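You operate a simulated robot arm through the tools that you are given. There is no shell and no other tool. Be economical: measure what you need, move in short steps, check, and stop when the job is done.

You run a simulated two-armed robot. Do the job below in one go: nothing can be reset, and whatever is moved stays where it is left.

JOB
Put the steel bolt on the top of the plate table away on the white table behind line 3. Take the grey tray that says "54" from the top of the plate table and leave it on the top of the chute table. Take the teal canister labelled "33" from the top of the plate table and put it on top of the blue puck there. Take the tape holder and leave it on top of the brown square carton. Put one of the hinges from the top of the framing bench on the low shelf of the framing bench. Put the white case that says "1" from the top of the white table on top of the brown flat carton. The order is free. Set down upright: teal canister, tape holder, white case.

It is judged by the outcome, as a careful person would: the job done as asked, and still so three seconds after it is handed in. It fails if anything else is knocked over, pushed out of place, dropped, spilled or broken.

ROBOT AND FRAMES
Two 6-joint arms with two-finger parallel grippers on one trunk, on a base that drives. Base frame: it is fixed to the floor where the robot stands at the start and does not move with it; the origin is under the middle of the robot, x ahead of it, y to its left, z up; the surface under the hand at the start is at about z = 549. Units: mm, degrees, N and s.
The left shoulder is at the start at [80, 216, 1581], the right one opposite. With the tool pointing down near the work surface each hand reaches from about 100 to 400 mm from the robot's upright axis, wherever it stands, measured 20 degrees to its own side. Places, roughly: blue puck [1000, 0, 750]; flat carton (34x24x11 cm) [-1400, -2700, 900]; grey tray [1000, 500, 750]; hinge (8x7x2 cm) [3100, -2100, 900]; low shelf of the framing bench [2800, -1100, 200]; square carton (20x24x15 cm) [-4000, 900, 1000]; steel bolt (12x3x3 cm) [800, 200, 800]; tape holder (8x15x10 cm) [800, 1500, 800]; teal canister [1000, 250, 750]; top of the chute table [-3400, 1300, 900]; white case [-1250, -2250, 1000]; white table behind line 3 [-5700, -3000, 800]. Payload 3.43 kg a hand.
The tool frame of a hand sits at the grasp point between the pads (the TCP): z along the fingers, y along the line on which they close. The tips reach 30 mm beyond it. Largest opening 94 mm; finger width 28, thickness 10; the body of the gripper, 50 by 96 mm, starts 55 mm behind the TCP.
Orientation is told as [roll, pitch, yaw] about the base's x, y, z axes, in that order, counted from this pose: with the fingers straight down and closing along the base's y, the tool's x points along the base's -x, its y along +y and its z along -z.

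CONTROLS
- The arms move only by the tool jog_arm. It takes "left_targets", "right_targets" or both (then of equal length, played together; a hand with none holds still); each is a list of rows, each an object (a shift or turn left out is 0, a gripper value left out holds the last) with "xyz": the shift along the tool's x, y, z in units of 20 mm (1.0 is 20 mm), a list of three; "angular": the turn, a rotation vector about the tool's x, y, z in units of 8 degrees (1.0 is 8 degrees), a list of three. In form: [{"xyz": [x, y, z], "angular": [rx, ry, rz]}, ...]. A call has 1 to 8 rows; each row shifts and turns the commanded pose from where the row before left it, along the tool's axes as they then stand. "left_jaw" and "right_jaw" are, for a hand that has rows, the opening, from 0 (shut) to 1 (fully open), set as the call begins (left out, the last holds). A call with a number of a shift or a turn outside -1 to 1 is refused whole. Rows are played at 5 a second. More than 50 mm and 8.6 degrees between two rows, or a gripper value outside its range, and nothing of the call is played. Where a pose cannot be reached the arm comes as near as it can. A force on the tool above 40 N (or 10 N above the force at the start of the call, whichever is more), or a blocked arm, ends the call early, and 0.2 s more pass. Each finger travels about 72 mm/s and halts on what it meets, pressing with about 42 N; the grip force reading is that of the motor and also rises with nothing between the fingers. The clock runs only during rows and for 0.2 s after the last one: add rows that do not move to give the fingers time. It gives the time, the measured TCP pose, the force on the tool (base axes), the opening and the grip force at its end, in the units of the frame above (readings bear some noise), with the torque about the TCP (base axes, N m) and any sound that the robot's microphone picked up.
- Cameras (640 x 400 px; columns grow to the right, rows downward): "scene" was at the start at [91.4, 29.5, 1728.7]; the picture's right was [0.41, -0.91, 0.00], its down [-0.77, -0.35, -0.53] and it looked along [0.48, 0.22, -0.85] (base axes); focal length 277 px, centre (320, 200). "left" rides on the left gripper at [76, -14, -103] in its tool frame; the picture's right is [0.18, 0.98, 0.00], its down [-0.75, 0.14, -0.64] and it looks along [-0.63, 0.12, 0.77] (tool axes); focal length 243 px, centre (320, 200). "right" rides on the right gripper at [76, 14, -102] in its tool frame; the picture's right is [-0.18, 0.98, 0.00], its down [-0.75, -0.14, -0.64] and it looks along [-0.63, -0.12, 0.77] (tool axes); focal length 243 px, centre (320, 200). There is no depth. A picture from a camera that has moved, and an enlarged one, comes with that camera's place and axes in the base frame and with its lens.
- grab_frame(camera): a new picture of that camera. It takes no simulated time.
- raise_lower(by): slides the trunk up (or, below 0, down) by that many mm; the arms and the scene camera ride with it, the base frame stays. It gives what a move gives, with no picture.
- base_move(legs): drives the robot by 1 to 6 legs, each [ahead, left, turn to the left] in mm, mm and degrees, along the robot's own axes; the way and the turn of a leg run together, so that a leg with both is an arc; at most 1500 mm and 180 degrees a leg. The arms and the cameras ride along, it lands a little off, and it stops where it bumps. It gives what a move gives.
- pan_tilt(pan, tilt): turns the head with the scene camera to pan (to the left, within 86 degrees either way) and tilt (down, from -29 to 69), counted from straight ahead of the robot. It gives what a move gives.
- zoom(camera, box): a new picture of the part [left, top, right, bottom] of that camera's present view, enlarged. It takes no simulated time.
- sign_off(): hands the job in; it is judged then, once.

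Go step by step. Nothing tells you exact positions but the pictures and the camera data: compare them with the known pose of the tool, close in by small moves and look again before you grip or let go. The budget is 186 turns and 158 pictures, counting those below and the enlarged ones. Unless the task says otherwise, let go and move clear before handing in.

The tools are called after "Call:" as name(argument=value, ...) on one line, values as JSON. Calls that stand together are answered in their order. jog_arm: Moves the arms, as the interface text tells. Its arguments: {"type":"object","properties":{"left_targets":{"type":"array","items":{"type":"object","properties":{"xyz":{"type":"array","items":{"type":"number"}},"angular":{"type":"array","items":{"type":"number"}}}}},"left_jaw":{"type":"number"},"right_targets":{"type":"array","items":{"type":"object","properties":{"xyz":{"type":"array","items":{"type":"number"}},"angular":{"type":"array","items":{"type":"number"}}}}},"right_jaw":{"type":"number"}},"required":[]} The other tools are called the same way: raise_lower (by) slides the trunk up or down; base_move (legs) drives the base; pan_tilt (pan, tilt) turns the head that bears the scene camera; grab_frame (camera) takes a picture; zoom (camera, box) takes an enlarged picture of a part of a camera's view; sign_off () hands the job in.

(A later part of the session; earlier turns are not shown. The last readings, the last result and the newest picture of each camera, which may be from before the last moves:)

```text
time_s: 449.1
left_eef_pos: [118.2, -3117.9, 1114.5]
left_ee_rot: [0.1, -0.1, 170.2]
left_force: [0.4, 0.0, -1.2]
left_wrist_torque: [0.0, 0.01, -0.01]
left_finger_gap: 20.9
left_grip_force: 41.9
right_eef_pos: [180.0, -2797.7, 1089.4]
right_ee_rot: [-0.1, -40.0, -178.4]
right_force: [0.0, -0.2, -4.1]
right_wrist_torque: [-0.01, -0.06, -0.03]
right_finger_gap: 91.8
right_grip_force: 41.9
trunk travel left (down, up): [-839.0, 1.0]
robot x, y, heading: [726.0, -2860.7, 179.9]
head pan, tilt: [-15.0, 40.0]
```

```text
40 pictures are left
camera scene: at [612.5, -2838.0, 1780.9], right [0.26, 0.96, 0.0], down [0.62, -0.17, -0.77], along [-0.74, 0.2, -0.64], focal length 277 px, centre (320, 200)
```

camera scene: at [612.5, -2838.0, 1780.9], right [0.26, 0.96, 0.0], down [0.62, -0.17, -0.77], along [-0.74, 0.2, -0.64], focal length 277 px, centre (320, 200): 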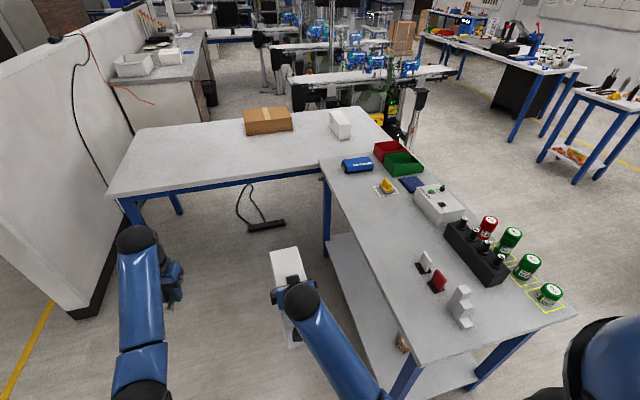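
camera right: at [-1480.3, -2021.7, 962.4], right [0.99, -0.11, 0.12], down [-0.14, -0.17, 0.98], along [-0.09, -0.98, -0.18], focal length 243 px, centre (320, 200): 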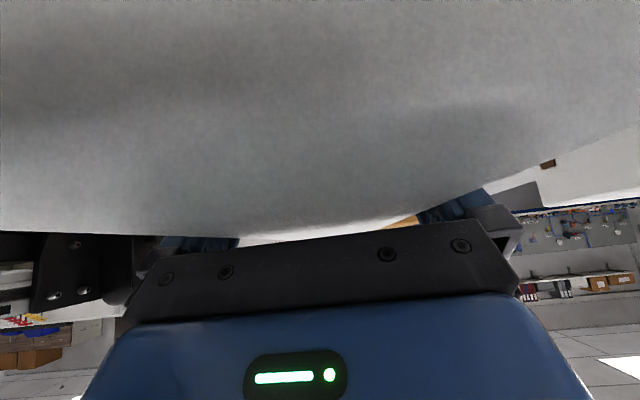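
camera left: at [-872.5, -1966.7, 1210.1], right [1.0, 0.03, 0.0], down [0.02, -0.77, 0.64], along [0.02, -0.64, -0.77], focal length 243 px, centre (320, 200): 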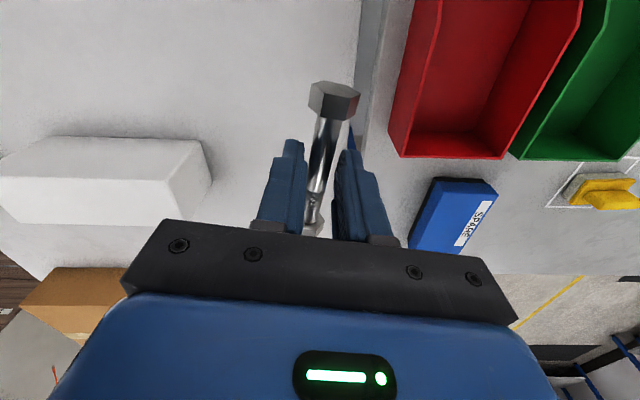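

I extend the right arm forward/up (with the 40° tilt) in open space, ready for the carton.

Call:
jog_arm(right_targets=[{"xyz": [-0.969, -0.27, 0.324]}, {"xyz": [-0.969, -0.27, 0.324]}, {"xyz": [-0.969, -0.27, 0.324]}, {"xyz": [-0.969, -0.27, 0.324]}, {"xyz": [-0.969, -0.27, 0.324]}, {"xyz": [-0.969, -0.27, 0.324]}, {"xyz": [-0.969, -0.27, 0.324]}, {"xyz": [-0.969, -0.27, 0.324]}])

Call:
jog_arm(right_targets=[{"xyz": [-0.969, -0.27, 0.324]}, {"xyz": [-0.969, -0.27, 0.324]}, {"xyz": [-0.969, -0.27, 0.324]}, {"xyz": [-0.969, -0.27, 0.324]}, {"xyz": [-0.969, -0.27, 0.324]}, {"xyz": [-0.969, -0.27, 0.324]}, {"xyz": [-0.969, -0.27, 0.324]}, {"xyz": [-0.969, -0.27, 0.324]}])

Call:
base_move(legs=[[800, 0, 0]])

Call:
grab_frame(camera="scene")

```text
time_s: 450.9
left_eef_pos: [117.7, -3117.3, 1113.3]
left_ee_rot: [0.1, 0.0, 170.2]
left_force: [-0.2, 0.2, -0.6]
left_wrist_torque: [-0.01, -0.05, -0.06]
left_finger_gap: 21.1
left_grip_force: 42.1
right_eef_pos: [23.6, -2759.3, 1147.8]
right_ee_rot: [-0.2, -39.9, -178.5]
right_force: [-0.1, 0.5, -3.8]
right_wrist_torque: [0.02, -0.08, -0.02]
right_finger_gap: 92.2
right_grip_force: 41.6
trunk travel left (down, up): [-839.0, 1.0]
robot x, y, heading: [724.9, -2863.0, 179.7]
head pan, tilt: [-15.0, 40.0]
```

```text
time_s: 452.7
left_eef_pos: [116.9, -3117.2, 1112.8]
left_ee_rot: [0.1, -0.1, 170.1]
left_force: [0.1, -0.2, -0.8]
left_wrist_torque: [0.0, -0.02, 0.0]
left_finger_gap: 21.2
left_grip_force: 42.0
right_eef_pos: [-127.7, -2718.3, 1207.7]
right_ee_rot: [-0.1, -39.8, -178.5]
right_force: [0.4, -0.2, -4.5]
right_wrist_torque: [0.03, -0.04, -0.01]
right_finger_gap: 92.2
right_grip_force: 42.0
trunk travel left (down, up): [-839.0, 1.0]
robot x, y, heading: [727.7, -2862.2, 179.6]
head pan, tilt: [-15.0, 40.0]
```

```text
time_s: 457.0
left_eef_pos: [-680.5, -3112.6, 1114.6]
left_ee_rot: [0.0, -0.1, 170.1]
left_force: [-0.9, -0.1, -0.7]
left_wrist_torque: [0.0, 0.01, 0.03]
left_finger_gap: 21.3
left_grip_force: 42.3
right_eef_pos: [-925.7, -2713.3, 1209.3]
right_ee_rot: [-0.1, -40.0, -178.6]
right_force: [1.8, -0.3, -4.1]
right_wrist_torque: [0.0, -0.08, -0.02]
right_finger_gap: 92.1
right_grip_force: 42.3
trunk travel left (down, up): [-839.0, 1.0]
robot x, y, heading: [-76.4, -2857.5, 179.7]
head pan, tilt: [-15.0, 40.0]
```

```text
39 pictures are left
camera scene: at [-185.7, -2833.1, 1781.1], right [0.26, 0.96, 0.0], down [0.62, -0.17, -0.77], along [-0.74, 0.2, -0.64], focal length 277 px, centre (320, 200)
```

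scene: 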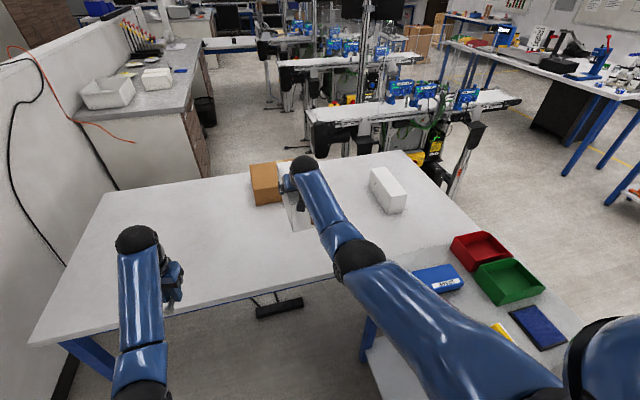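

Call:
jog_arm(right_targets=[{"xyz": [-0.72, 0, 0.6]}, {"xyz": [-0.72, 0, 0.6]}])

Call:
base_move(legs=[[360, 0, 0]])

Call:
pan_tilt(pan=-10, tilt=45)

Call:
grab_frame(camera="scene")

Call:
grab_frame(camera="right")

```text
time_s: 457.6
left_eef_pos: [-682.1, -3112.7, 1113.5]
left_ee_rot: [0.1, -0.1, 170.0]
left_force: [-0.6, -0.3, -0.9]
left_wrist_torque: [-0.01, -0.02, 0.04]
left_finger_gap: 20.9
left_grip_force: 42.2
right_eef_pos: [-949.5, -2714.6, 1210.1]
right_ee_rot: [-0.2, -39.8, -178.6]
right_force: [1.3, 0.6, -5.0]
right_wrist_torque: [0.0, -0.04, 0.01]
right_finger_gap: 92.2
right_grip_force: 41.8
right hand out of reach, approached as far as the arm can: row 2
trunk travel left (down, up): [-839.0, 1.0]
robot x, y, heading: [-75.1, -2861.2, 179.5]
head pan, tilt: [-15.0, 40.0]
```

```text
time_s: 459.9
left_eef_pos: [-1038.7, -3110.5, 1115.8]
left_ee_rot: [0.1, -0.2, 170.3]
left_force: [-0.2, -0.4, -1.0]
left_wrist_torque: [0.0, -0.03, 0.0]
left_finger_gap: 21.1
left_grip_force: 42.0
right_eef_pos: [-1304.9, -2712.6, 1212.1]
right_ee_rot: [-0.1, -40.1, -178.6]
right_force: [1.0, -0.4, -4.7]
right_wrist_torque: [0.01, -0.03, 0.02]
right_finger_gap: 92.3
right_grip_force: 41.9
trunk travel left (down, up): [-839.0, 1.0]
robot x, y, heading: [-433.6, -2853.1, 179.7]
head pan, tilt: [-15.0, 40.0]
```

```text
time_s: 460.6
left_eef_pos: [-1039.7, -3110.8, 1114.0]
left_ee_rot: [0.1, -0.1, 170.2]
left_force: [0.0, -0.2, -1.2]
left_wrist_torque: [-0.01, 0.02, 0.03]
left_finger_gap: 21.2
left_grip_force: 41.4
right_eef_pos: [-1307.2, -2711.7, 1210.9]
right_ee_rot: [-0.1, -40.0, -178.6]
right_force: [-0.1, 0.1, -4.9]
right_wrist_torque: [-0.02, -0.04, 0.0]
right_finger_gap: 92.3
right_grip_force: 42.1
trunk travel left (down, up): [-839.0, 1.0]
robot x, y, heading: [-437.2, -2855.9, 179.9]
head pan, tilt: [-10.0, 45.0]
```

```text
38 pictures are left
camera scene: at [-542.9, -2838.9, 1773.8], right [0.18, 0.98, 0.0], down [0.7, -0.13, -0.71], along [-0.7, 0.13, -0.71], focal length 277 px, centre (320, 200)
```

scene: 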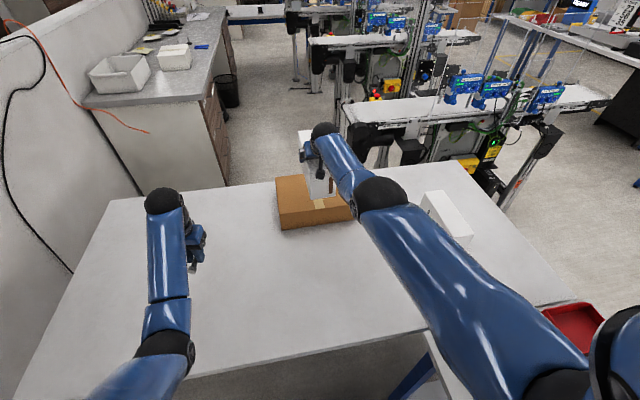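

```text
37 pictures are left
camera right: at [-1183.2, -2722.3, 1240.3], right [-0.12, -0.99, 0.12], down [-0.17, 0.14, 0.98], along [-0.98, 0.09, -0.18], focal length 243 px, centre (320, 200)
```

right: 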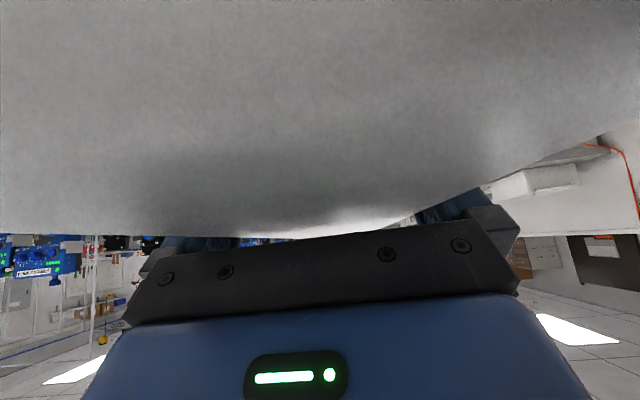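

Carton matches my estimate. I drive the last 90 mm and lower toward the carton top.

Call:
base_move(legs=[[90, 0, 0]])

Call:
raise_lower(by=-135)

Call:
grab_frame(camera="scene")

Call:
zoom(camera="scene", box=[240, 80, 440, 220])

```text
time_s: 461.7
left_eef_pos: [-1116.3, -3111.5, 1120.9]
left_ee_rot: [0.2, -0.7, 170.2]
left_force: [0.6, 0.2, -0.3]
left_wrist_torque: [0.03, 0.01, 0.03]
left_finger_gap: 21.3
left_grip_force: 42.0
right_eef_pos: [-1385.0, -2713.2, 1221.9]
right_ee_rot: [-0.1, -40.7, -178.5]
right_force: [1.7, 0.0, -2.0]
right_wrist_torque: [0.0, -0.07, -0.03]
right_finger_gap: 92.3
right_grip_force: 42.4
trunk travel left (down, up): [-839.0, 1.0]
robot x, y, heading: [-520.5, -2852.7, 179.7]
head pan, tilt: [-10.0, 45.0]
```

```text
time_s: 463.3
left_eef_pos: [-1128.1, -3111.0, 979.8]
left_ee_rot: [0.0, -0.2, 170.1]
left_force: [-0.4, -0.1, -1.6]
left_wrist_torque: [-0.03, -0.05, 0.01]
left_finger_gap: 21.1
left_grip_force: 42.3
right_eef_pos: [-1398.8, -2713.2, 1077.4]
right_ee_rot: [-0.1, -40.1, -178.5]
right_force: [0.1, 0.5, -4.7]
right_wrist_torque: [0.0, -0.06, 0.01]
right_finger_gap: 92.1
right_grip_force: 41.9
trunk travel left (down, up): [-704.0, 136.0]
robot x, y, heading: [-519.6, -2854.9, 179.6]
head pan, tilt: [-10.0, 45.0]
```

```text
36 pictures are left
camera scene: at [-633.3, -2838.6, 1638.7], right [0.18, 0.98, 0.0], down [0.7, -0.13, -0.71], along [-0.7, 0.13, -0.71], focal length 277 px, centre (320, 200)
```

scene: 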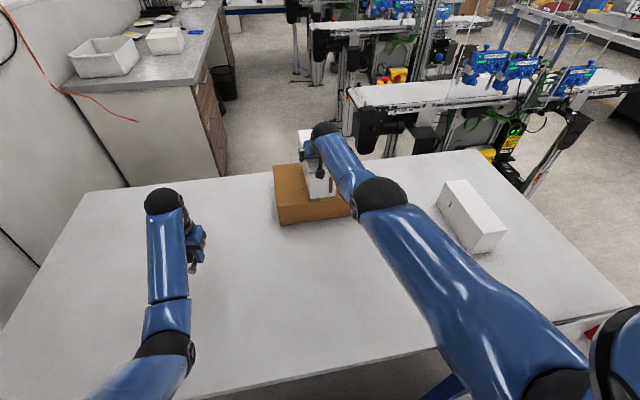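

```text
2.86 times, centred on (340, 150) of scene
camera zoom: at [-633.3, -2838.6, 1638.7], right [0.18, 0.98, 0.0], down [0.7, -0.13, -0.71], along [-0.7, 0.13, -0.71], focal length 791 px, centre (263, 343)
```

zoom: 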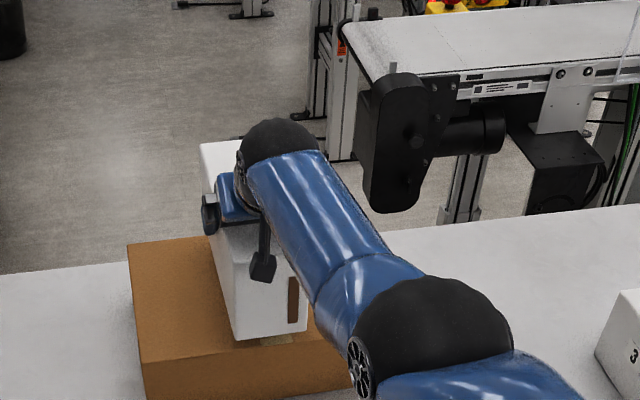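

Case is over the carton with just a small overhang. I lower it to contact.

Call:
raise_lower(by=-25)

Call:
raise_lower(by=-5)

Call:
raise_lower(by=-4)

Call:
zoom(camera="scene", box=[240, 80, 440, 220])

```text
time_s: 464.0
left_eef_pos: [-1129.5, -3110.2, 954.1]
left_ee_rot: [0.1, 0.0, 170.1]
left_force: [0.0, -0.1, -1.8]
left_wrist_torque: [-0.02, 0.0, -0.01]
left_finger_gap: 21.0
left_grip_force: 41.9
right_eef_pos: [-1398.1, -2713.3, 1050.9]
right_ee_rot: [-0.2, -40.0, -178.5]
right_force: [-1.0, -0.4, -5.0]
right_wrist_torque: [0.01, -0.08, 0.03]
right_finger_gap: 92.3
right_grip_force: 42.1
trunk travel left (down, up): [-679.0, 161.0]
robot x, y, heading: [-519.6, -2854.9, 179.4]
head pan, tilt: [-10.0, 45.0]
```

```text
time_s: 464.5
left_eef_pos: [-1128.3, -3109.8, 948.7]
left_ee_rot: [0.1, 0.0, 170.2]
left_force: [0.3, -0.6, -0.5]
left_wrist_torque: [0.0, -0.02, -0.02]
left_finger_gap: 21.0
left_grip_force: 41.6
right_eef_pos: [-1398.0, -2713.2, 1045.3]
right_ee_rot: [-0.1, -40.0, -178.5]
right_force: [0.1, -0.4, -4.6]
right_wrist_torque: [-0.01, -0.02, 0.01]
right_finger_gap: 92.3
right_grip_force: 42.0
trunk travel left (down, up): [-674.0, 166.0]
robot x, y, heading: [-519.2, -2854.7, 179.7]
head pan, tilt: [-10.0, 45.0]
```

```text
time_s: 465.1
left_eef_pos: [-1129.8, -3110.3, 945.6]
left_ee_rot: [0.0, 0.0, 170.2]
left_force: [0.4, -0.2, -1.1]
left_wrist_torque: [-0.01, 0.0, -0.03]
left_finger_gap: 21.1
left_grip_force: 41.9
right_eef_pos: [-1398.5, -2713.8, 1040.7]
right_ee_rot: [0.0, -40.1, -178.5]
right_force: [-0.3, -0.4, -5.5]
right_wrist_torque: [0.03, -0.05, -0.02]
right_finger_gap: 92.3
right_grip_force: 42.3
trunk travel left (down, up): [-670.0, 170.0]
robot x, y, heading: [-518.9, -2855.5, 179.6]
head pan, tilt: [-10.0, 45.0]
```

```text
2.86 times, centred on (340, 150) of scene
camera zoom: at [-634.3, -2838.6, 1604.5], right [0.18, 0.98, 0.0], down [0.7, -0.13, -0.71], along [-0.69, 0.13, -0.71], focal length 791 px, centre (263, 343)
```

zoom: 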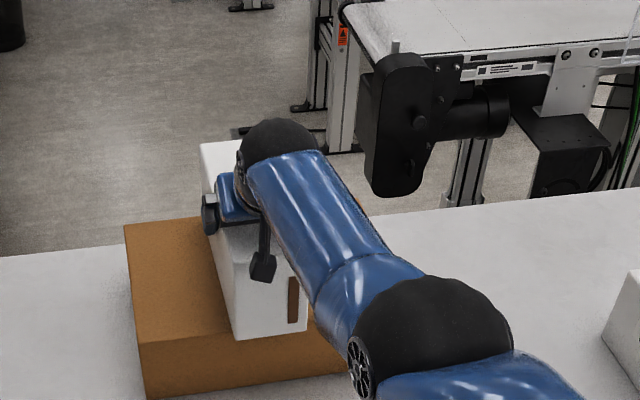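

Call:
raise_lower(by=-4)

Call:
raise_lower(by=-4)

Call:
raise_lower(by=-3)

```text
time_s: 465.6
left_eef_pos: [-1128.2, -3110.0, 940.2]
left_ee_rot: [0.0, -0.1, 170.2]
left_force: [0.4, 0.0, -2.1]
left_wrist_torque: [-0.01, 0.0, -0.01]
left_finger_gap: 21.2
left_grip_force: 41.9
right_eef_pos: [-1398.1, -2713.4, 1039.0]
right_ee_rot: [0.0, -40.0, -178.5]
right_force: [-0.4, 0.0, -3.7]
right_wrist_torque: [0.07, 0.15, -0.05]
right_finger_gap: 92.3
right_grip_force: 41.3
trunk travel left (down, up): [-666.0, 174.0]
robot x, y, heading: [-519.4, -2853.8, 179.6]
head pan, tilt: [-10.0, 45.0]
```

```text
time_s: 466.1
left_eef_pos: [-1127.2, -3110.5, 937.5]
left_ee_rot: [0.0, -0.2, 170.3]
left_force: [-0.4, -0.3, -1.0]
left_wrist_torque: [0.0, 0.01, -0.01]
left_finger_gap: 21.2
left_grip_force: 42.5
right_eef_pos: [-1396.8, -2714.0, 1038.0]
right_ee_rot: [-0.1, -40.5, -178.5]
right_force: [-2.0, 1.8, 9.5]
right_wrist_torque: [0.08, -1.15, 0.1]
right_finger_gap: 91.9
right_grip_force: 41.7
trunk travel left (down, up): [-662.0, 178.0]
robot x, y, heading: [-520.0, -2857.7, 179.5]
head pan, tilt: [-10.0, 45.0]
```

```text
time_s: 466.6
left_eef_pos: [-1127.2, -3110.7, 936.5]
left_ee_rot: [0.0, -0.2, 170.2]
left_force: [0.6, -0.7, -0.9]
left_wrist_torque: [0.01, -0.02, -0.01]
left_finger_gap: 20.9
left_grip_force: 42.0
right_eef_pos: [-1396.7, -2713.4, 1038.2]
right_ee_rot: [-0.1, -40.7, -178.5]
right_force: [-7.7, 2.6, 22.2]
right_wrist_torque: [0.02, -1.08, 0.06]
right_finger_gap: 92.1
right_grip_force: 41.9
trunk travel left (down, up): [-659.0, 181.0]
robot x, y, heading: [-521.0, -2852.7, 179.5]
head pan, tilt: [-10.0, 45.0]
```

Contact made. I ease off, open fully, and rise straight up.

Call:
raise_lower(by=4)

Call:
jog_arm(right_targets=[{}, {}], right_jaw=1)

Call:
raise_lower(by=12)

Call:
zoom(camera="scene", box=[240, 80, 440, 220])

```text
time_s: 467.2
left_eef_pos: [-1125.7, -3111.2, 940.0]
left_ee_rot: [0.2, -0.2, 170.2]
left_force: [-0.6, -1.1, -1.3]
left_wrist_torque: [0.0, -0.03, -0.01]
left_finger_gap: 21.1
left_grip_force: 42.6
right_eef_pos: [-1395.8, -2712.7, 1039.5]
right_ee_rot: [0.0, -40.3, -178.5]
right_force: [-7.7, 2.3, 15.4]
right_wrist_torque: [-0.06, 0.9, -0.1]
right_finger_gap: 92.1
right_grip_force: 42.0
trunk travel left (down, up): [-663.0, 177.0]
robot x, y, heading: [-523.0, -2853.5, 180.1]
head pan, tilt: [-10.0, 45.0]
```

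```text
time_s: 467.8
left_eef_pos: [-1126.2, -3110.4, 936.7]
left_ee_rot: [0.1, -0.1, 170.1]
left_force: [0.5, 0.5, -1.8]
left_wrist_torque: [0.0, 0.02, 0.02]
left_finger_gap: 21.4
left_grip_force: 42.2
right_eef_pos: [-1396.5, -2713.6, 1033.1]
right_ee_rot: [-0.1, -39.8, -178.4]
right_force: [-1.0, -0.5, 0.1]
right_wrist_torque: [-0.01, -0.03, -0.04]
right_finger_gap: 93.8
right_grip_force: 0.0
trunk travel left (down, up): [-663.0, 177.0]
robot x, y, heading: [-521.1, -2854.7, 179.6]
head pan, tilt: [-10.0, 45.0]
```

```text
time_s: 468.4
left_eef_pos: [-1127.4, -3110.5, 950.0]
left_ee_rot: [0.1, -0.1, 170.2]
left_force: [-0.2, 0.5, -1.2]
left_wrist_torque: [0.01, -0.02, -0.01]
left_finger_gap: 21.3
left_grip_force: 41.6
right_eef_pos: [-1397.8, -2713.9, 1048.0]
right_ee_rot: [-0.1, -40.1, -178.5]
right_force: [0.1, 0.0, -0.3]
right_wrist_torque: [-0.01, -0.02, 0.02]
right_finger_gap: 93.7
right_grip_force: 0.0
trunk travel left (down, up): [-675.0, 165.0]
robot x, y, heading: [-523.5, -2853.1, 179.6]
head pan, tilt: [-10.0, 45.0]
```

```text
2.86 times, centred on (340, 150) of scene
camera zoom: at [-631.8, -2838.7, 1609.8], right [0.18, 0.98, 0.0], down [0.7, -0.13, -0.71], along [-0.7, 0.13, -0.71], focal length 791 px, centre (263, 343)
```

zoom: 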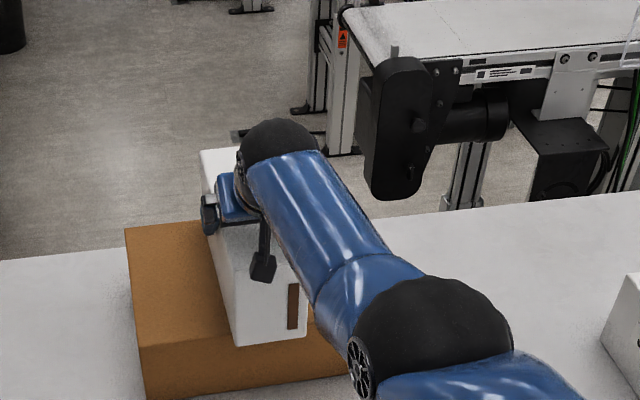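

Call:
raise_lower(by=130)

Call:
base_move(legs=[[-450, 0, 0]])

Call:
grab_frame(camera="scene")

Call:
zoom(camera="scene", box=[220, 100, 400, 230])

```text
time_s: 470.0
left_eef_pos: [-1127.3, -3110.6, 1080.3]
left_ee_rot: [0.1, -0.1, 170.2]
left_force: [0.5, 0.1, -0.8]
left_wrist_torque: [-0.04, -0.03, 0.01]
left_finger_gap: 21.1
left_grip_force: 42.3
right_eef_pos: [-1398.4, -2712.9, 1177.3]
right_ee_rot: [-0.1, -40.1, -178.5]
right_force: [0.1, 0.2, -0.5]
right_wrist_torque: [0.0, -0.01, 0.01]
right_finger_gap: 94.0
right_grip_force: 0.0
trunk travel left (down, up): [-805.0, 35.0]
robot x, y, heading: [-523.9, -2853.6, 179.3]
head pan, tilt: [-10.0, 45.0]
```

```text
time_s: 472.7
left_eef_pos: [-684.4, -3110.9, 1079.3]
left_ee_rot: [0.1, 0.1, 170.1]
left_force: [-0.1, -0.4, -1.8]
left_wrist_torque: [-0.02, -0.04, 0.04]
left_finger_gap: 21.0
left_grip_force: 41.3
right_eef_pos: [-954.1, -2714.0, 1176.3]
right_ee_rot: [0.0, -40.0, -178.6]
right_force: [-0.1, 0.3, -0.8]
right_wrist_torque: [-0.02, 0.01, 0.02]
right_finger_gap: 94.1
right_grip_force: 0.1
trunk travel left (down, up): [-805.0, 35.0]
robot x, y, heading: [-74.0, -2854.5, 179.6]
head pan, tilt: [-10.0, 45.0]
```

```text
32 pictures are left
camera scene: at [-189.8, -2841.0, 1739.4], right [0.18, 0.98, 0.0], down [0.7, -0.13, -0.7], along [-0.69, 0.13, -0.71], focal length 277 px, centre (320, 200)
```

scene: 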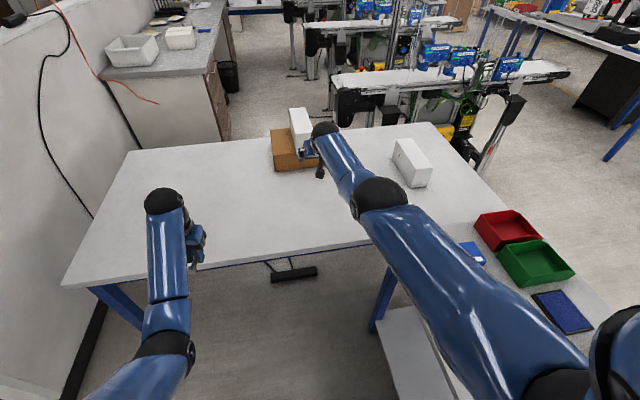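

```text
3.08 times, centred on (310, 165) of scene
camera zoom: at [-189.8, -2841.0, 1739.4], right [0.18, 0.98, 0.0], down [0.7, -0.13, -0.7], along [-0.69, 0.13, -0.71], focal length 852 px, centre (351, 308)
```

zoom: 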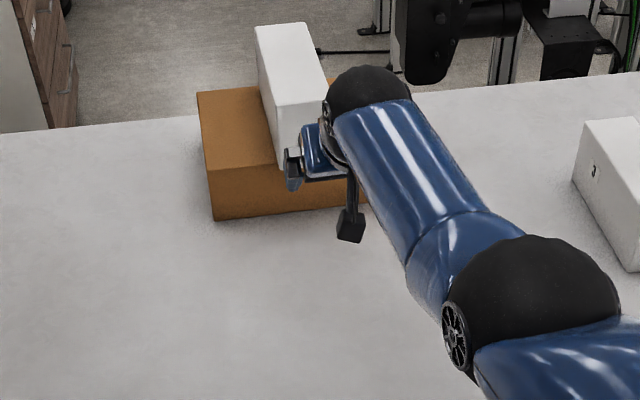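

The white case stands on the carton. Next, the bolt goes to the white table behind line 3. I tuck the right arm and drive back around toward the aisle.

Call:
jog_arm(right_targets=[{"xyz": [0.766, 0, -0.643]}, {"xyz": [0.766, 0, -0.643]}, {"xyz": [0.766, 0, -0.643]}, {"xyz": [0.766, 0, -0.643]}, {"xyz": [0.766, 0, -0.643]}, {"xyz": [0.766, 0, -0.643]}, {"xyz": [0.766, 0, -0.643]}, {"xyz": [0.766, 0, -0.643]}])

Call:
raise_lower(by=34)

Call:
base_move(legs=[[-790, 0, 0], [0, -1500, 0], [0, -190, 0], [1000, 0, 0], [0, -800, 0], [1200, 0, 0]])

Call:
pan_tilt(pan=25, tilt=20)

Call:
grab_frame(camera="scene")

```text
time_s: 474.5
left_eef_pos: [-681.1, -3112.4, 1080.4]
left_ee_rot: [0.1, -0.1, 170.1]
left_force: [0.1, 0.7, -0.9]
left_wrist_torque: [0.0, -0.01, 0.01]
left_finger_gap: 21.2
left_grip_force: 41.8
right_eef_pos: [-790.3, -2710.8, 1178.3]
right_ee_rot: [0.0, -40.2, -178.6]
right_force: [0.5, 0.7, 1.2]
right_wrist_torque: [0.01, 0.02, 0.05]
right_finger_gap: 94.0
right_grip_force: 0.1
trunk travel left (down, up): [-805.0, 35.0]
robot x, y, heading: [-76.5, -2858.8, 179.9]
head pan, tilt: [-10.0, 45.0]
```

```text
time_s: 475.2
left_eef_pos: [-681.6, -3111.1, 1115.6]
left_ee_rot: [0.1, -0.1, 170.1]
left_force: [0.1, -0.3, -1.3]
left_wrist_torque: [0.03, -0.04, -0.01]
left_finger_gap: 21.2
left_grip_force: 42.3
right_eef_pos: [-790.0, -2711.0, 1211.8]
right_ee_rot: [-0.1, -40.0, -178.6]
right_force: [-0.3, 0.1, -0.2]
right_wrist_torque: [0.03, 0.03, 0.03]
right_finger_gap: 94.0
right_grip_force: 0.0
trunk travel left (down, up): [-839.0, 1.0]
robot x, y, heading: [-74.6, -2852.5, 179.5]
head pan, tilt: [-10.0, 45.0]
```

```text
time_s: 502.0
left_eef_pos: [-2101.7, -679.1, 1115.5]
left_ee_rot: [0.0, -0.2, 171.5]
left_force: [0.1, -0.3, -1.6]
left_wrist_torque: [0.03, 0.01, 0.04]
left_finger_gap: 21.2
left_grip_force: 42.1
right_eef_pos: [-2219.2, -280.1, 1212.3]
right_ee_rot: [-0.1, -40.1, -177.2]
right_force: [-0.1, -0.1, 0.6]
right_wrist_torque: [-0.01, 0.02, 0.0]
right_finger_gap: 94.1
right_grip_force: 0.0
trunk travel left (down, up): [-839.0, 1.0]
robot x, y, heading: [-1502.7, -412.1, -179.2]
head pan, tilt: [-10.0, 45.0]
```

```text
time_s: 503.0
left_eef_pos: [-2103.4, -678.6, 1114.1]
left_ee_rot: [0.0, -0.1, 171.6]
left_force: [1.2, 0.6, -0.9]
left_wrist_torque: [-0.01, -0.05, -0.01]
left_finger_gap: 21.1
left_grip_force: 42.0
right_eef_pos: [-2221.3, -280.7, 1212.6]
right_ee_rot: [-0.1, -40.1, -177.2]
right_force: [-0.3, 0.1, -1.0]
right_wrist_torque: [0.01, -0.01, 0.02]
right_finger_gap: 94.0
right_grip_force: 0.0
trunk travel left (down, up): [-839.0, 1.0]
robot x, y, heading: [-1501.1, -411.1, -179.1]
head pan, tilt: [25.0, 20.0]
```

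```text
30 pictures are left
camera scene: at [-1617.7, -449.8, 1812.3], right [-0.44, 0.9, 0.0], down [0.31, 0.15, -0.94], along [-0.84, -0.41, -0.34], focal length 277 px, centre (320, 200)
```

scene: 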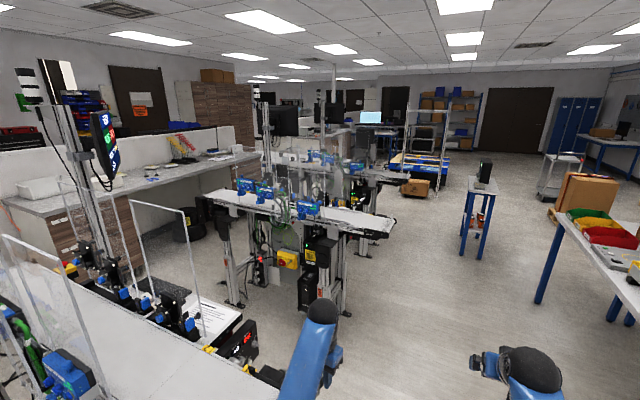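

Call:
zoom(camera="scene", box=[190, 80, 430, 230])

```text
2.67 times, centred on (310, 155) of scene
camera zoom: at [-1617.7, -449.8, 1812.3], right [-0.44, 0.9, 0.0], down [0.31, 0.15, -0.94], along [-0.84, -0.41, -0.34], focal length 738 px, centre (347, 320)
```

zoom: 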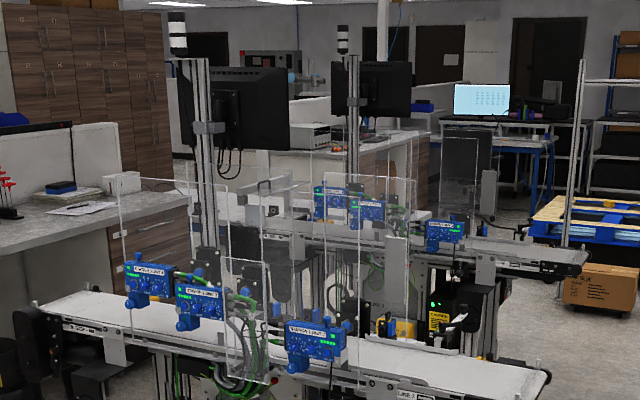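

I drive on along the aisle past lines 1 and 2, to look for the white table behind line 3.

Call:
base_move(legs=[[0, -80, -0.9], [1500, 0, 0], [1250, 0, 0]])

Call:
pan_tilt(pan=40, tilt=20)

Call:
grab_frame(camera="scene")

```text
time_s: 517.0
left_eef_pos: [-4849.8, -632.8, 1115.5]
left_ee_rot: [0.1, -0.1, 171.4]
left_force: [-0.2, -0.3, -0.8]
left_wrist_torque: [0.01, 0.02, -0.03]
left_finger_gap: 21.1
left_grip_force: 42.0
right_eef_pos: [-4967.1, -233.7, 1212.7]
right_ee_rot: [-0.1, -40.1, -177.2]
right_force: [0.4, 0.1, 0.2]
right_wrist_torque: [0.02, -0.01, -0.04]
right_finger_gap: 94.1
right_grip_force: 0.1
trunk travel left (down, up): [-839.0, 1.0]
robot x, y, heading: [-4245.9, -365.9, -179.2]
head pan, tilt: [25.0, 20.0]
```

```text
time_s: 517.7
left_eef_pos: [-4849.9, -632.6, 1114.6]
left_ee_rot: [0.1, -0.1, 171.4]
left_force: [0.3, -0.3, -1.7]
left_wrist_torque: [-0.02, 0.0, 0.01]
left_finger_gap: 21.0
left_grip_force: 42.0
right_eef_pos: [-4967.4, -233.6, 1212.0]
right_ee_rot: [-0.1, -40.1, -177.2]
right_force: [-0.1, -0.4, 0.0]
right_wrist_torque: [-0.02, -0.02, 0.02]
right_finger_gap: 94.2
right_grip_force: 0.0
trunk travel left (down, up): [-839.0, 1.0]
robot x, y, heading: [-4249.8, -368.7, -178.9]
head pan, tilt: [40.0, 20.0]
```

```text
28 pictures are left
camera scene: at [-4350.3, -424.0, 1812.4], right [-0.65, 0.76, 0.0], down [0.26, 0.22, -0.94], along [-0.71, -0.62, -0.34], focal length 277 px, centre (320, 200)
```

scene: 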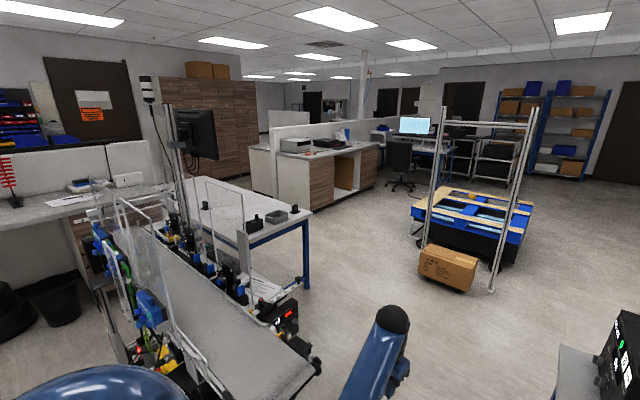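

The white table with blue legs is behind line 3, front edge ≈ y -2095, x -5470…-6118. The direct gap by the stand is too tight, so I go around by the wide aisle.

Call:
base_move(legs=[[-1500, 0, -1], [-880, 0, 0], [0, 0, -90], [1500, 0, 0], [1070, 0, 0], [0, 0, 90]])

Call:
pan_tilt(pan=0, tilt=20)

Call:
grab_frame(camera="scene")

```text
time_s: 536.3
left_eef_pos: [-2103.5, 755.9, 1110.7]
left_ee_rot: [-0.1, 0.2, 79.2]
left_force: [-0.7, 1.4, -0.6]
left_wrist_torque: [-0.1, 0.0, 0.0]
left_finger_gap: 21.1
left_grip_force: 41.9
right_eef_pos: [-1701.7, 859.2, 1208.5]
right_ee_rot: [-0.4, -39.8, 90.7]
right_force: [0.2, 1.2, -0.1]
right_wrist_torque: [-0.02, -0.03, -0.03]
right_finger_gap: 93.9
right_grip_force: 0.1
trunk travel left (down, up): [-839.0, 1.0]
robot x, y, heading: [-1852.0, 138.4, 88.6]
head pan, tilt: [40.0, 20.0]
stopped in leg 4: the robot was blocked; the commanded pose is now the measured one
```

```text
time_s: 537.4
left_eef_pos: [-2097.7, 746.9, 1117.5]
left_ee_rot: [0.1, -0.3, 79.2]
left_force: [-0.9, 0.0, -0.1]
left_wrist_torque: [0.05, 0.07, -0.01]
left_finger_gap: 21.3
left_grip_force: 42.6
right_eef_pos: [-1693.8, 849.0, 1213.5]
right_ee_rot: [0.0, -40.4, 90.4]
right_force: [0.1, -0.9, 0.1]
right_wrist_torque: [0.03, 0.01, 0.03]
right_finger_gap: 94.1
right_grip_force: 0.1
trunk travel left (down, up): [-839.0, 1.0]
robot x, y, heading: [-1857.7, 135.0, 89.1]
head pan, tilt: [0.0, 20.0]
```

```text
27 pictures are left
camera scene: at [-1850.6, 259.0, 1812.7], right [1.0, -0.02, 0.0], down [-0.01, -0.34, -0.94], along [0.02, 0.94, -0.34], focal length 277 px, centre (320, 200)
```

scene: 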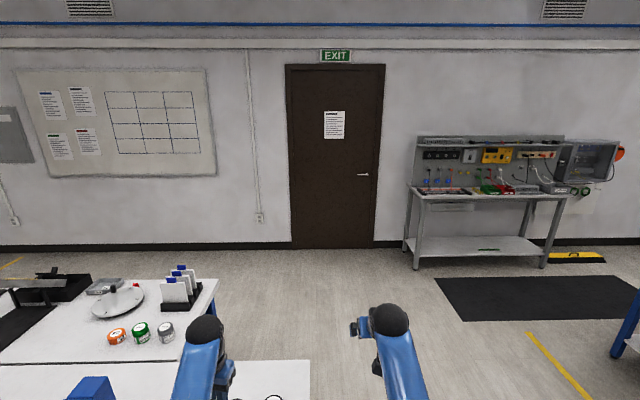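

The rear half-table blocked the way; base bumped it lightly at low height. I back off and take the known-clear lane near x≈-350, then the aisle.

Call:
base_move(legs=[[-540, 0, 0.9], [0, -1500, 0], [1500, 0, 0], [1150, 0, 0], [0, 0, 90], [1500, 0, 0]])

Call:
pan_tilt(pan=35, tilt=30)

Call:
grab_frame(camera="scene")

```text
time_s: 570.9
left_eef_pos: [-2475.2, 1960.8, 1115.0]
left_ee_rot: [0.1, -0.2, 170.5]
left_force: [-0.4, 0.2, -0.9]
left_wrist_torque: [0.0, -0.04, 0.0]
left_finger_gap: 21.1
left_grip_force: 42.0
right_eef_pos: [-2585.4, 2360.2, 1213.5]
right_ee_rot: [-0.1, -40.2, -178.3]
right_force: [0.5, 0.0, -0.8]
right_wrist_torque: [-0.03, -0.02, -0.02]
right_finger_gap: 93.9
right_grip_force: 0.1
trunk travel left (down, up): [-839.0, 1.0]
robot x, y, heading: [-1863.2, 2221.0, -180.3]
head pan, tilt: [0.0, 20.0]
```

```text
time_s: 571.9
left_eef_pos: [-2476.2, 1958.6, 1114.8]
left_ee_rot: [0.1, -0.1, 170.5]
left_force: [0.5, 0.1, -1.2]
left_wrist_torque: [0.02, -0.04, -0.01]
left_finger_gap: 21.0
left_grip_force: 42.0
right_eef_pos: [-2586.9, 2360.6, 1211.9]
right_ee_rot: [-0.2, -40.0, -178.2]
right_force: [0.3, -0.5, -0.5]
right_wrist_torque: [0.01, 0.01, -0.03]
right_finger_gap: 93.7
right_grip_force: 0.1
trunk travel left (down, up): [-839.0, 1.0]
robot x, y, heading: [-1868.6, 2220.6, -180.0]
head pan, tilt: [35.0, 30.0]
```

```text
26 pictures are left
camera scene: at [-1975.5, 2168.0, 1796.3], right [-0.57, 0.82, 0.0], down [0.41, 0.29, -0.87], along [-0.71, -0.5, -0.5], focal length 277 px, centre (320, 200)
```

scene: 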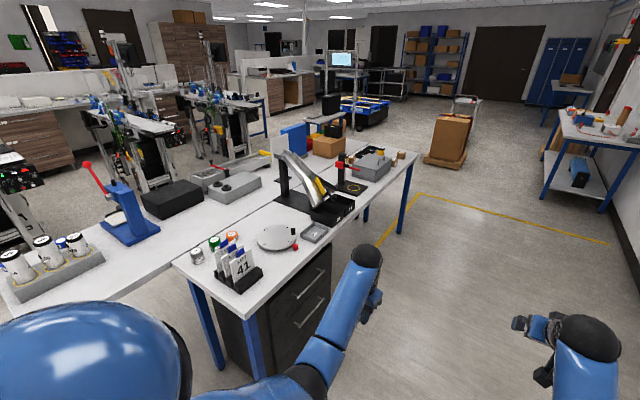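

All is still in place there. I continue down the aisle, around the stand, toward the white table.

Call:
base_move(legs=[[1500, 0, 0], [1500, 0, 0], [730, 0, 0], [0, 0, 90], [1500, 0, 0], [400, -520, 0]])

Call:
pan_tilt(pan=0, tilt=35)

Call:
grab_frame(camera="scene")

```text
time_s: 602.2
left_eef_pos: [-5484.9, 15.0, 1112.4]
left_ee_rot: [-0.6, 0.2, -99.2]
left_force: [0.3, -0.1, -1.5]
left_wrist_torque: [-0.07, 0.04, 0.02]
left_finger_gap: 20.9
left_grip_force: 41.9
right_eef_pos: [-5885.9, -99.3, 1215.7]
right_ee_rot: [-1.1, -40.3, -87.5]
right_force: [1.1, -0.1, 0.7]
right_wrist_torque: [0.02, 0.08, -0.04]
right_finger_gap: 94.0
right_grip_force: 0.1
trunk travel left (down, up): [-839.0, 1.0]
robot x, y, heading: [-5761.6, 613.9, -89.9]
head pan, tilt: [35.0, 30.0]
stopped in leg 6: the force on the tool passed its limit at 59 N (the readings are from after the stop); the commanded pose is now the measured one
```

```text
time_s: 603.2
left_eef_pos: [-5502.7, 11.0, 1115.4]
left_ee_rot: [0.2, 0.3, -99.4]
left_force: [1.2, 2.9, -1.4]
left_wrist_torque: [0.1, -0.09, 0.04]
left_finger_gap: 20.8
left_grip_force: 42.4
right_eef_pos: [-5905.0, -101.2, 1212.8]
right_ee_rot: [0.0, -40.3, -88.3]
right_force: [0.1, 0.2, 0.3]
right_wrist_torque: [0.01, -0.01, 0.01]
right_finger_gap: 94.1
right_grip_force: 0.1
trunk travel left (down, up): [-839.0, 1.0]
robot x, y, heading: [-5761.4, 615.6, -90.3]
head pan, tilt: [0.0, 35.0]
```

```text
25 pictures are left
camera scene: at [-5764.6, 498.1, 1788.7], right [-1.0, 0.0, 0.0], down [0.0, 0.57, -0.82], along [0.0, -0.82, -0.57], focal length 277 px, centre (320, 200)
```

scene: 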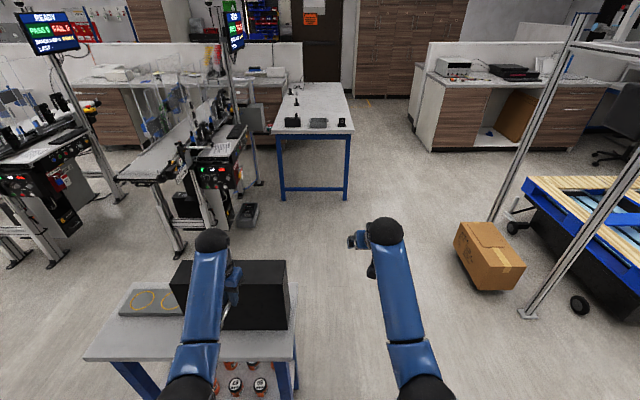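

The left hand touched the black device on the stand and stopped. I back straight off and inspect it.

Call:
base_move(legs=[[-120, 0, 0]])

Call:
zoom(camera="scene", box=[70, 200, 330, 370])

Call:
grab_frame(camera="left")

```text
time_s: 604.4
left_eef_pos: [-5499.6, 121.3, 1109.5]
left_ee_rot: [0.0, 0.8, -99.4]
left_force: [0.2, -0.6, -1.1]
left_wrist_torque: [0.01, -0.02, 0.0]
left_finger_gap: 21.0
left_grip_force: 42.0
right_eef_pos: [-5901.8, 8.7, 1207.9]
right_ee_rot: [-0.1, -39.7, -88.3]
right_force: [-0.4, -0.6, -1.0]
right_wrist_torque: [0.02, -0.02, 0.01]
right_finger_gap: 93.9
right_grip_force: 0.1
trunk travel left (down, up): [-839.0, 1.0]
robot x, y, heading: [-5760.6, 729.4, -89.8]
head pan, tilt: [0.0, 35.0]
```

```text
2.35 times, centred on (200, 285) of scene
camera zoom: at [-5760.4, 603.8, 1787.5], right [-1.0, 0.0, 0.0], down [0.0, 0.58, -0.81], along [0.0, -0.81, -0.58], focal length 651 px, centre (602, 0)
```

zoom: 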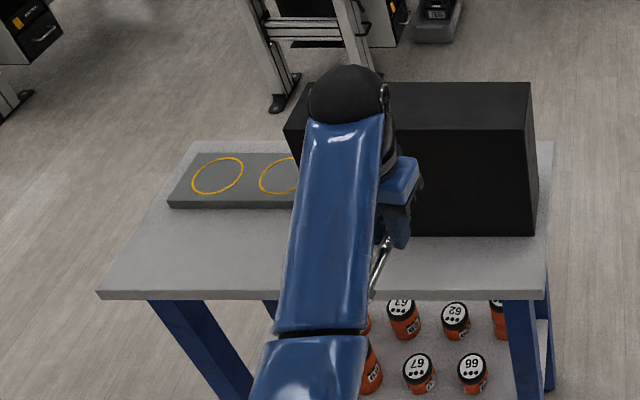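

```text
23 pictures are left
camera left: at [-5502.7, 198.5, 1211.5], right [1.0, 0.02, 0.0], down [0.01, -0.78, 0.63], along [0.02, -0.63, -0.78], focal length 243 px, centre (320, 200)
```

left: 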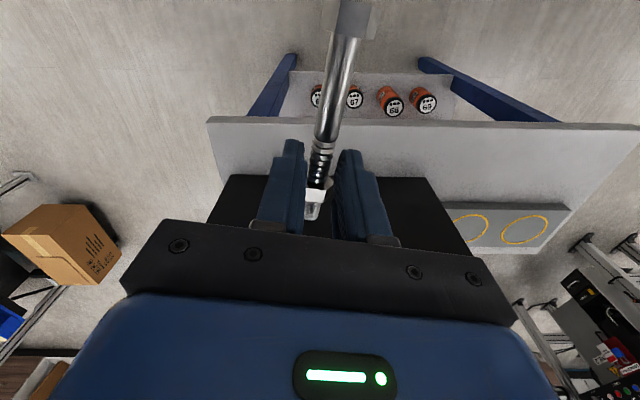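

The bolt slid back in the grip but is still held; the device looks square and unmoved. I sidestep well clear of the stand and go on to the white table.

Call:
base_move(legs=[[0, -350, 0], [1500, 0, 0], [450, -80, 0]])

Call:
pan_tilt(pan=10, tilt=40)

Call:
grab_frame(camera="scene")

```text
time_s: 616.1
left_eef_pos: [-5925.0, -1821.8, 1115.0]
left_ee_rot: [0.1, 0.2, -99.1]
left_force: [-0.3, 1.0, -0.9]
left_wrist_torque: [-0.02, 0.0, -0.02]
left_finger_gap: 21.2
left_grip_force: 41.5
right_eef_pos: [-6326.7, -1937.3, 1215.0]
right_ee_rot: [-0.2, -40.2, -87.9]
right_force: [-1.1, 1.2, -0.3]
right_wrist_torque: [-0.01, 0.01, 0.01]
right_finger_gap: 93.8
right_grip_force: 0.0
trunk travel left (down, up): [-839.0, 1.0]
robot x, y, heading: [-6187.8, -1222.5, -89.7]
head pan, tilt: [0.0, 35.0]
```

```text
time_s: 616.8
left_eef_pos: [-5925.3, -1822.9, 1112.9]
left_ee_rot: [0.2, 0.4, -99.1]
left_force: [-0.6, -0.4, -1.0]
left_wrist_torque: [0.01, 0.01, 0.0]
left_finger_gap: 21.1
left_grip_force: 42.1
right_eef_pos: [-6327.3, -1938.1, 1213.4]
right_ee_rot: [0.0, -40.2, -88.0]
right_force: [0.7, 0.8, 0.4]
right_wrist_torque: [-0.02, -0.03, 0.01]
right_finger_gap: 94.0
right_grip_force: 0.1
trunk travel left (down, up): [-839.0, 1.0]
robot x, y, heading: [-6191.1, -1221.1, -89.6]
head pan, tilt: [10.0, 40.0]
```

```text
22 pictures are left
camera scene: at [-6174.3, -1333.3, 1781.1], right [-0.98, -0.18, 0.0], down [-0.11, 0.63, -0.77], along [0.14, -0.75, -0.64], focal length 277 px, centre (320, 200)
```

scene: 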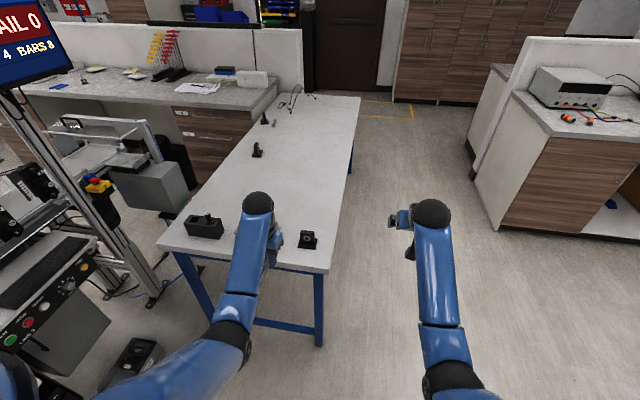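

Table z≈793; free area around (-5840,-2420). I extend the left arm a bit, drive up, and lower.

Call:
jog_arm(left_targets=[{"xyz": [-0.987, 0.163, 0]}, {"xyz": [-0.987, 0.163, 0]}, {"xyz": [-0.987, 0.163, 0]}, {"xyz": [-0.987, 0.163, 0]}])

Call:
base_move(legs=[[515, 86, 0]])

Call:
raise_lower(by=-200)

Call:
grab_frame(camera="left")

Call:
grab_frame(camera="scene")

```text
time_s: 617.8
left_eef_pos: [-5924.8, -1906.1, 1112.2]
left_ee_rot: [0.0, 0.6, -99.1]
left_force: [-0.1, -0.4, -1.7]
left_wrist_torque: [0.01, 0.01, 0.0]
left_finger_gap: 21.1
left_grip_force: 41.8
right_eef_pos: [-6326.4, -1940.7, 1212.0]
right_ee_rot: [-0.1, -40.1, -87.9]
right_force: [0.5, -0.5, 0.7]
right_wrist_torque: [-0.02, 0.03, 0.01]
right_finger_gap: 94.0
right_grip_force: 0.1
trunk travel left (down, up): [-839.0, 1.0]
robot x, y, heading: [-6186.9, -1222.3, -89.7]
head pan, tilt: [10.0, 40.0]
```

```text
time_s: 620.9
left_eef_pos: [-5842.2, -2414.4, 1113.9]
left_ee_rot: [0.1, 0.2, -99.4]
left_force: [0.3, -0.1, -0.6]
left_wrist_torque: [-0.01, 0.0, 0.0]
left_finger_gap: 21.3
left_grip_force: 42.1
right_eef_pos: [-6241.8, -2447.4, 1212.5]
right_ee_rot: [-0.1, -40.2, -88.0]
right_force: [-0.4, 0.3, -0.1]
right_wrist_torque: [0.01, -0.01, 0.0]
right_finger_gap: 94.0
right_grip_force: 0.1
trunk travel left (down, up): [-839.0, 1.0]
robot x, y, heading: [-6099.7, -1732.4, -89.9]
head pan, tilt: [10.0, 40.0]
```

```text
time_s: 623.0
left_eef_pos: [-5840.1, -2415.5, 912.6]
left_ee_rot: [-0.1, 0.5, -99.3]
left_force: [-0.5, 0.1, -1.4]
left_wrist_torque: [-0.01, 0.0, 0.01]
left_finger_gap: 21.0
left_grip_force: 42.0
right_eef_pos: [-6241.7, -2449.0, 1011.3]
right_ee_rot: [0.0, -40.1, -88.1]
right_force: [-0.4, 0.8, -0.7]
right_wrist_torque: [-0.01, 0.01, -0.02]
right_finger_gap: 94.0
right_grip_force: 0.0
trunk travel left (down, up): [-639.0, 201.0]
robot x, y, heading: [-6101.6, -1733.7, -89.8]
head pan, tilt: [10.0, 40.0]
```

```text
21 pictures are left
camera left: at [-5843.5, -2338.7, 1014.2], right [1.0, 0.02, 0.0], down [0.02, -0.77, 0.64], along [0.02, -0.64, -0.77], focal length 243 px, centre (320, 200)
```

left: 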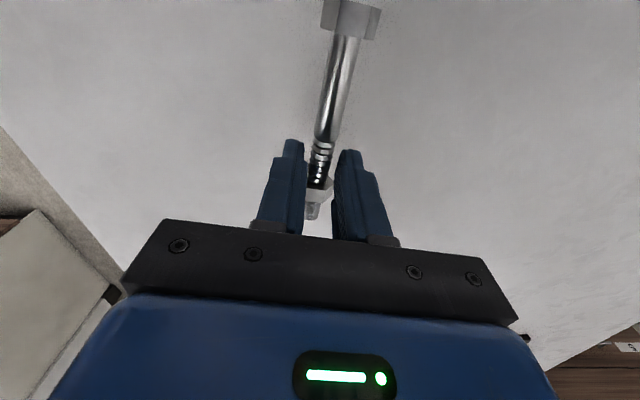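

```text
20 pictures are left
camera scene: at [-6087.4, -1845.9, 1581.0], right [-0.98, -0.17, 0.0], down [-0.11, 0.63, -0.77], along [0.13, -0.75, -0.64], focal length 277 px, centre (320, 200)
```

scene: 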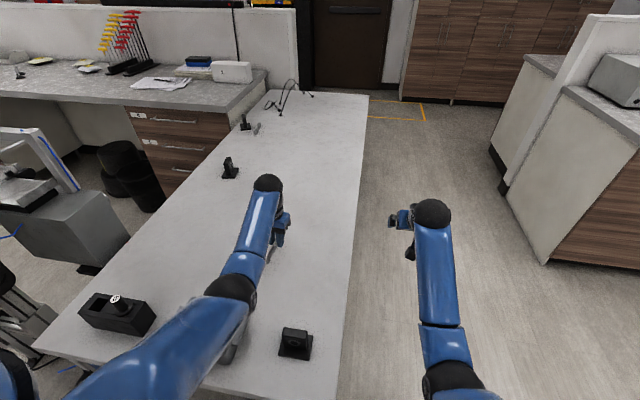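

Call:
raise_lower(by=-50)

Call:
zoom(camera="scene", box=[210, 150, 340, 260])

```text
time_s: 623.9
left_eef_pos: [-5840.6, -2415.5, 870.6]
left_ee_rot: [0.3, -0.3, -99.3]
left_force: [3.0, -5.9, 33.7]
left_wrist_torque: [-0.2, 0.03, 0.0]
left_finger_gap: 21.6
left_grip_force: 42.6
right_eef_pos: [-6243.5, -2447.1, 964.9]
right_ee_rot: [-0.1, -40.3, -88.1]
right_force: [-0.3, -0.3, 0.5]
right_wrist_torque: [0.0, 0.02, 0.02]
right_finger_gap: 94.0
right_grip_force: 0.0
trunk travel left (down, up): [-589.0, 251.0]
robot x, y, heading: [-6105.5, -1730.1, -89.8]
head pan, tilt: [10.0, 40.0]
```

```text
3.64 times, centred on (275, 205) of scene
camera zoom: at [-6088.8, -1841.2, 1531.9], right [-0.98, -0.17, 0.0], down [-0.11, 0.63, -0.77], along [0.13, -0.76, -0.64], focal length 1006 px, centre (484, 182)
```

zoom: 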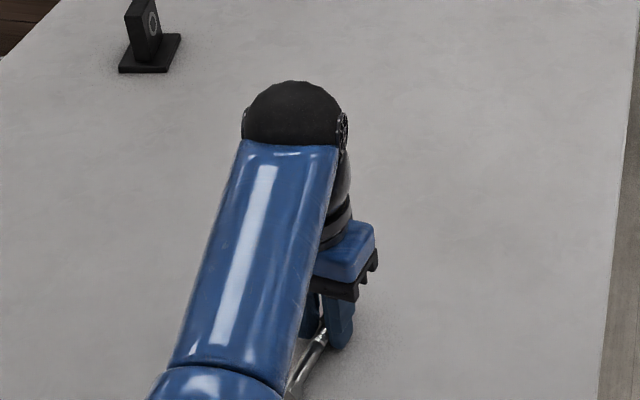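

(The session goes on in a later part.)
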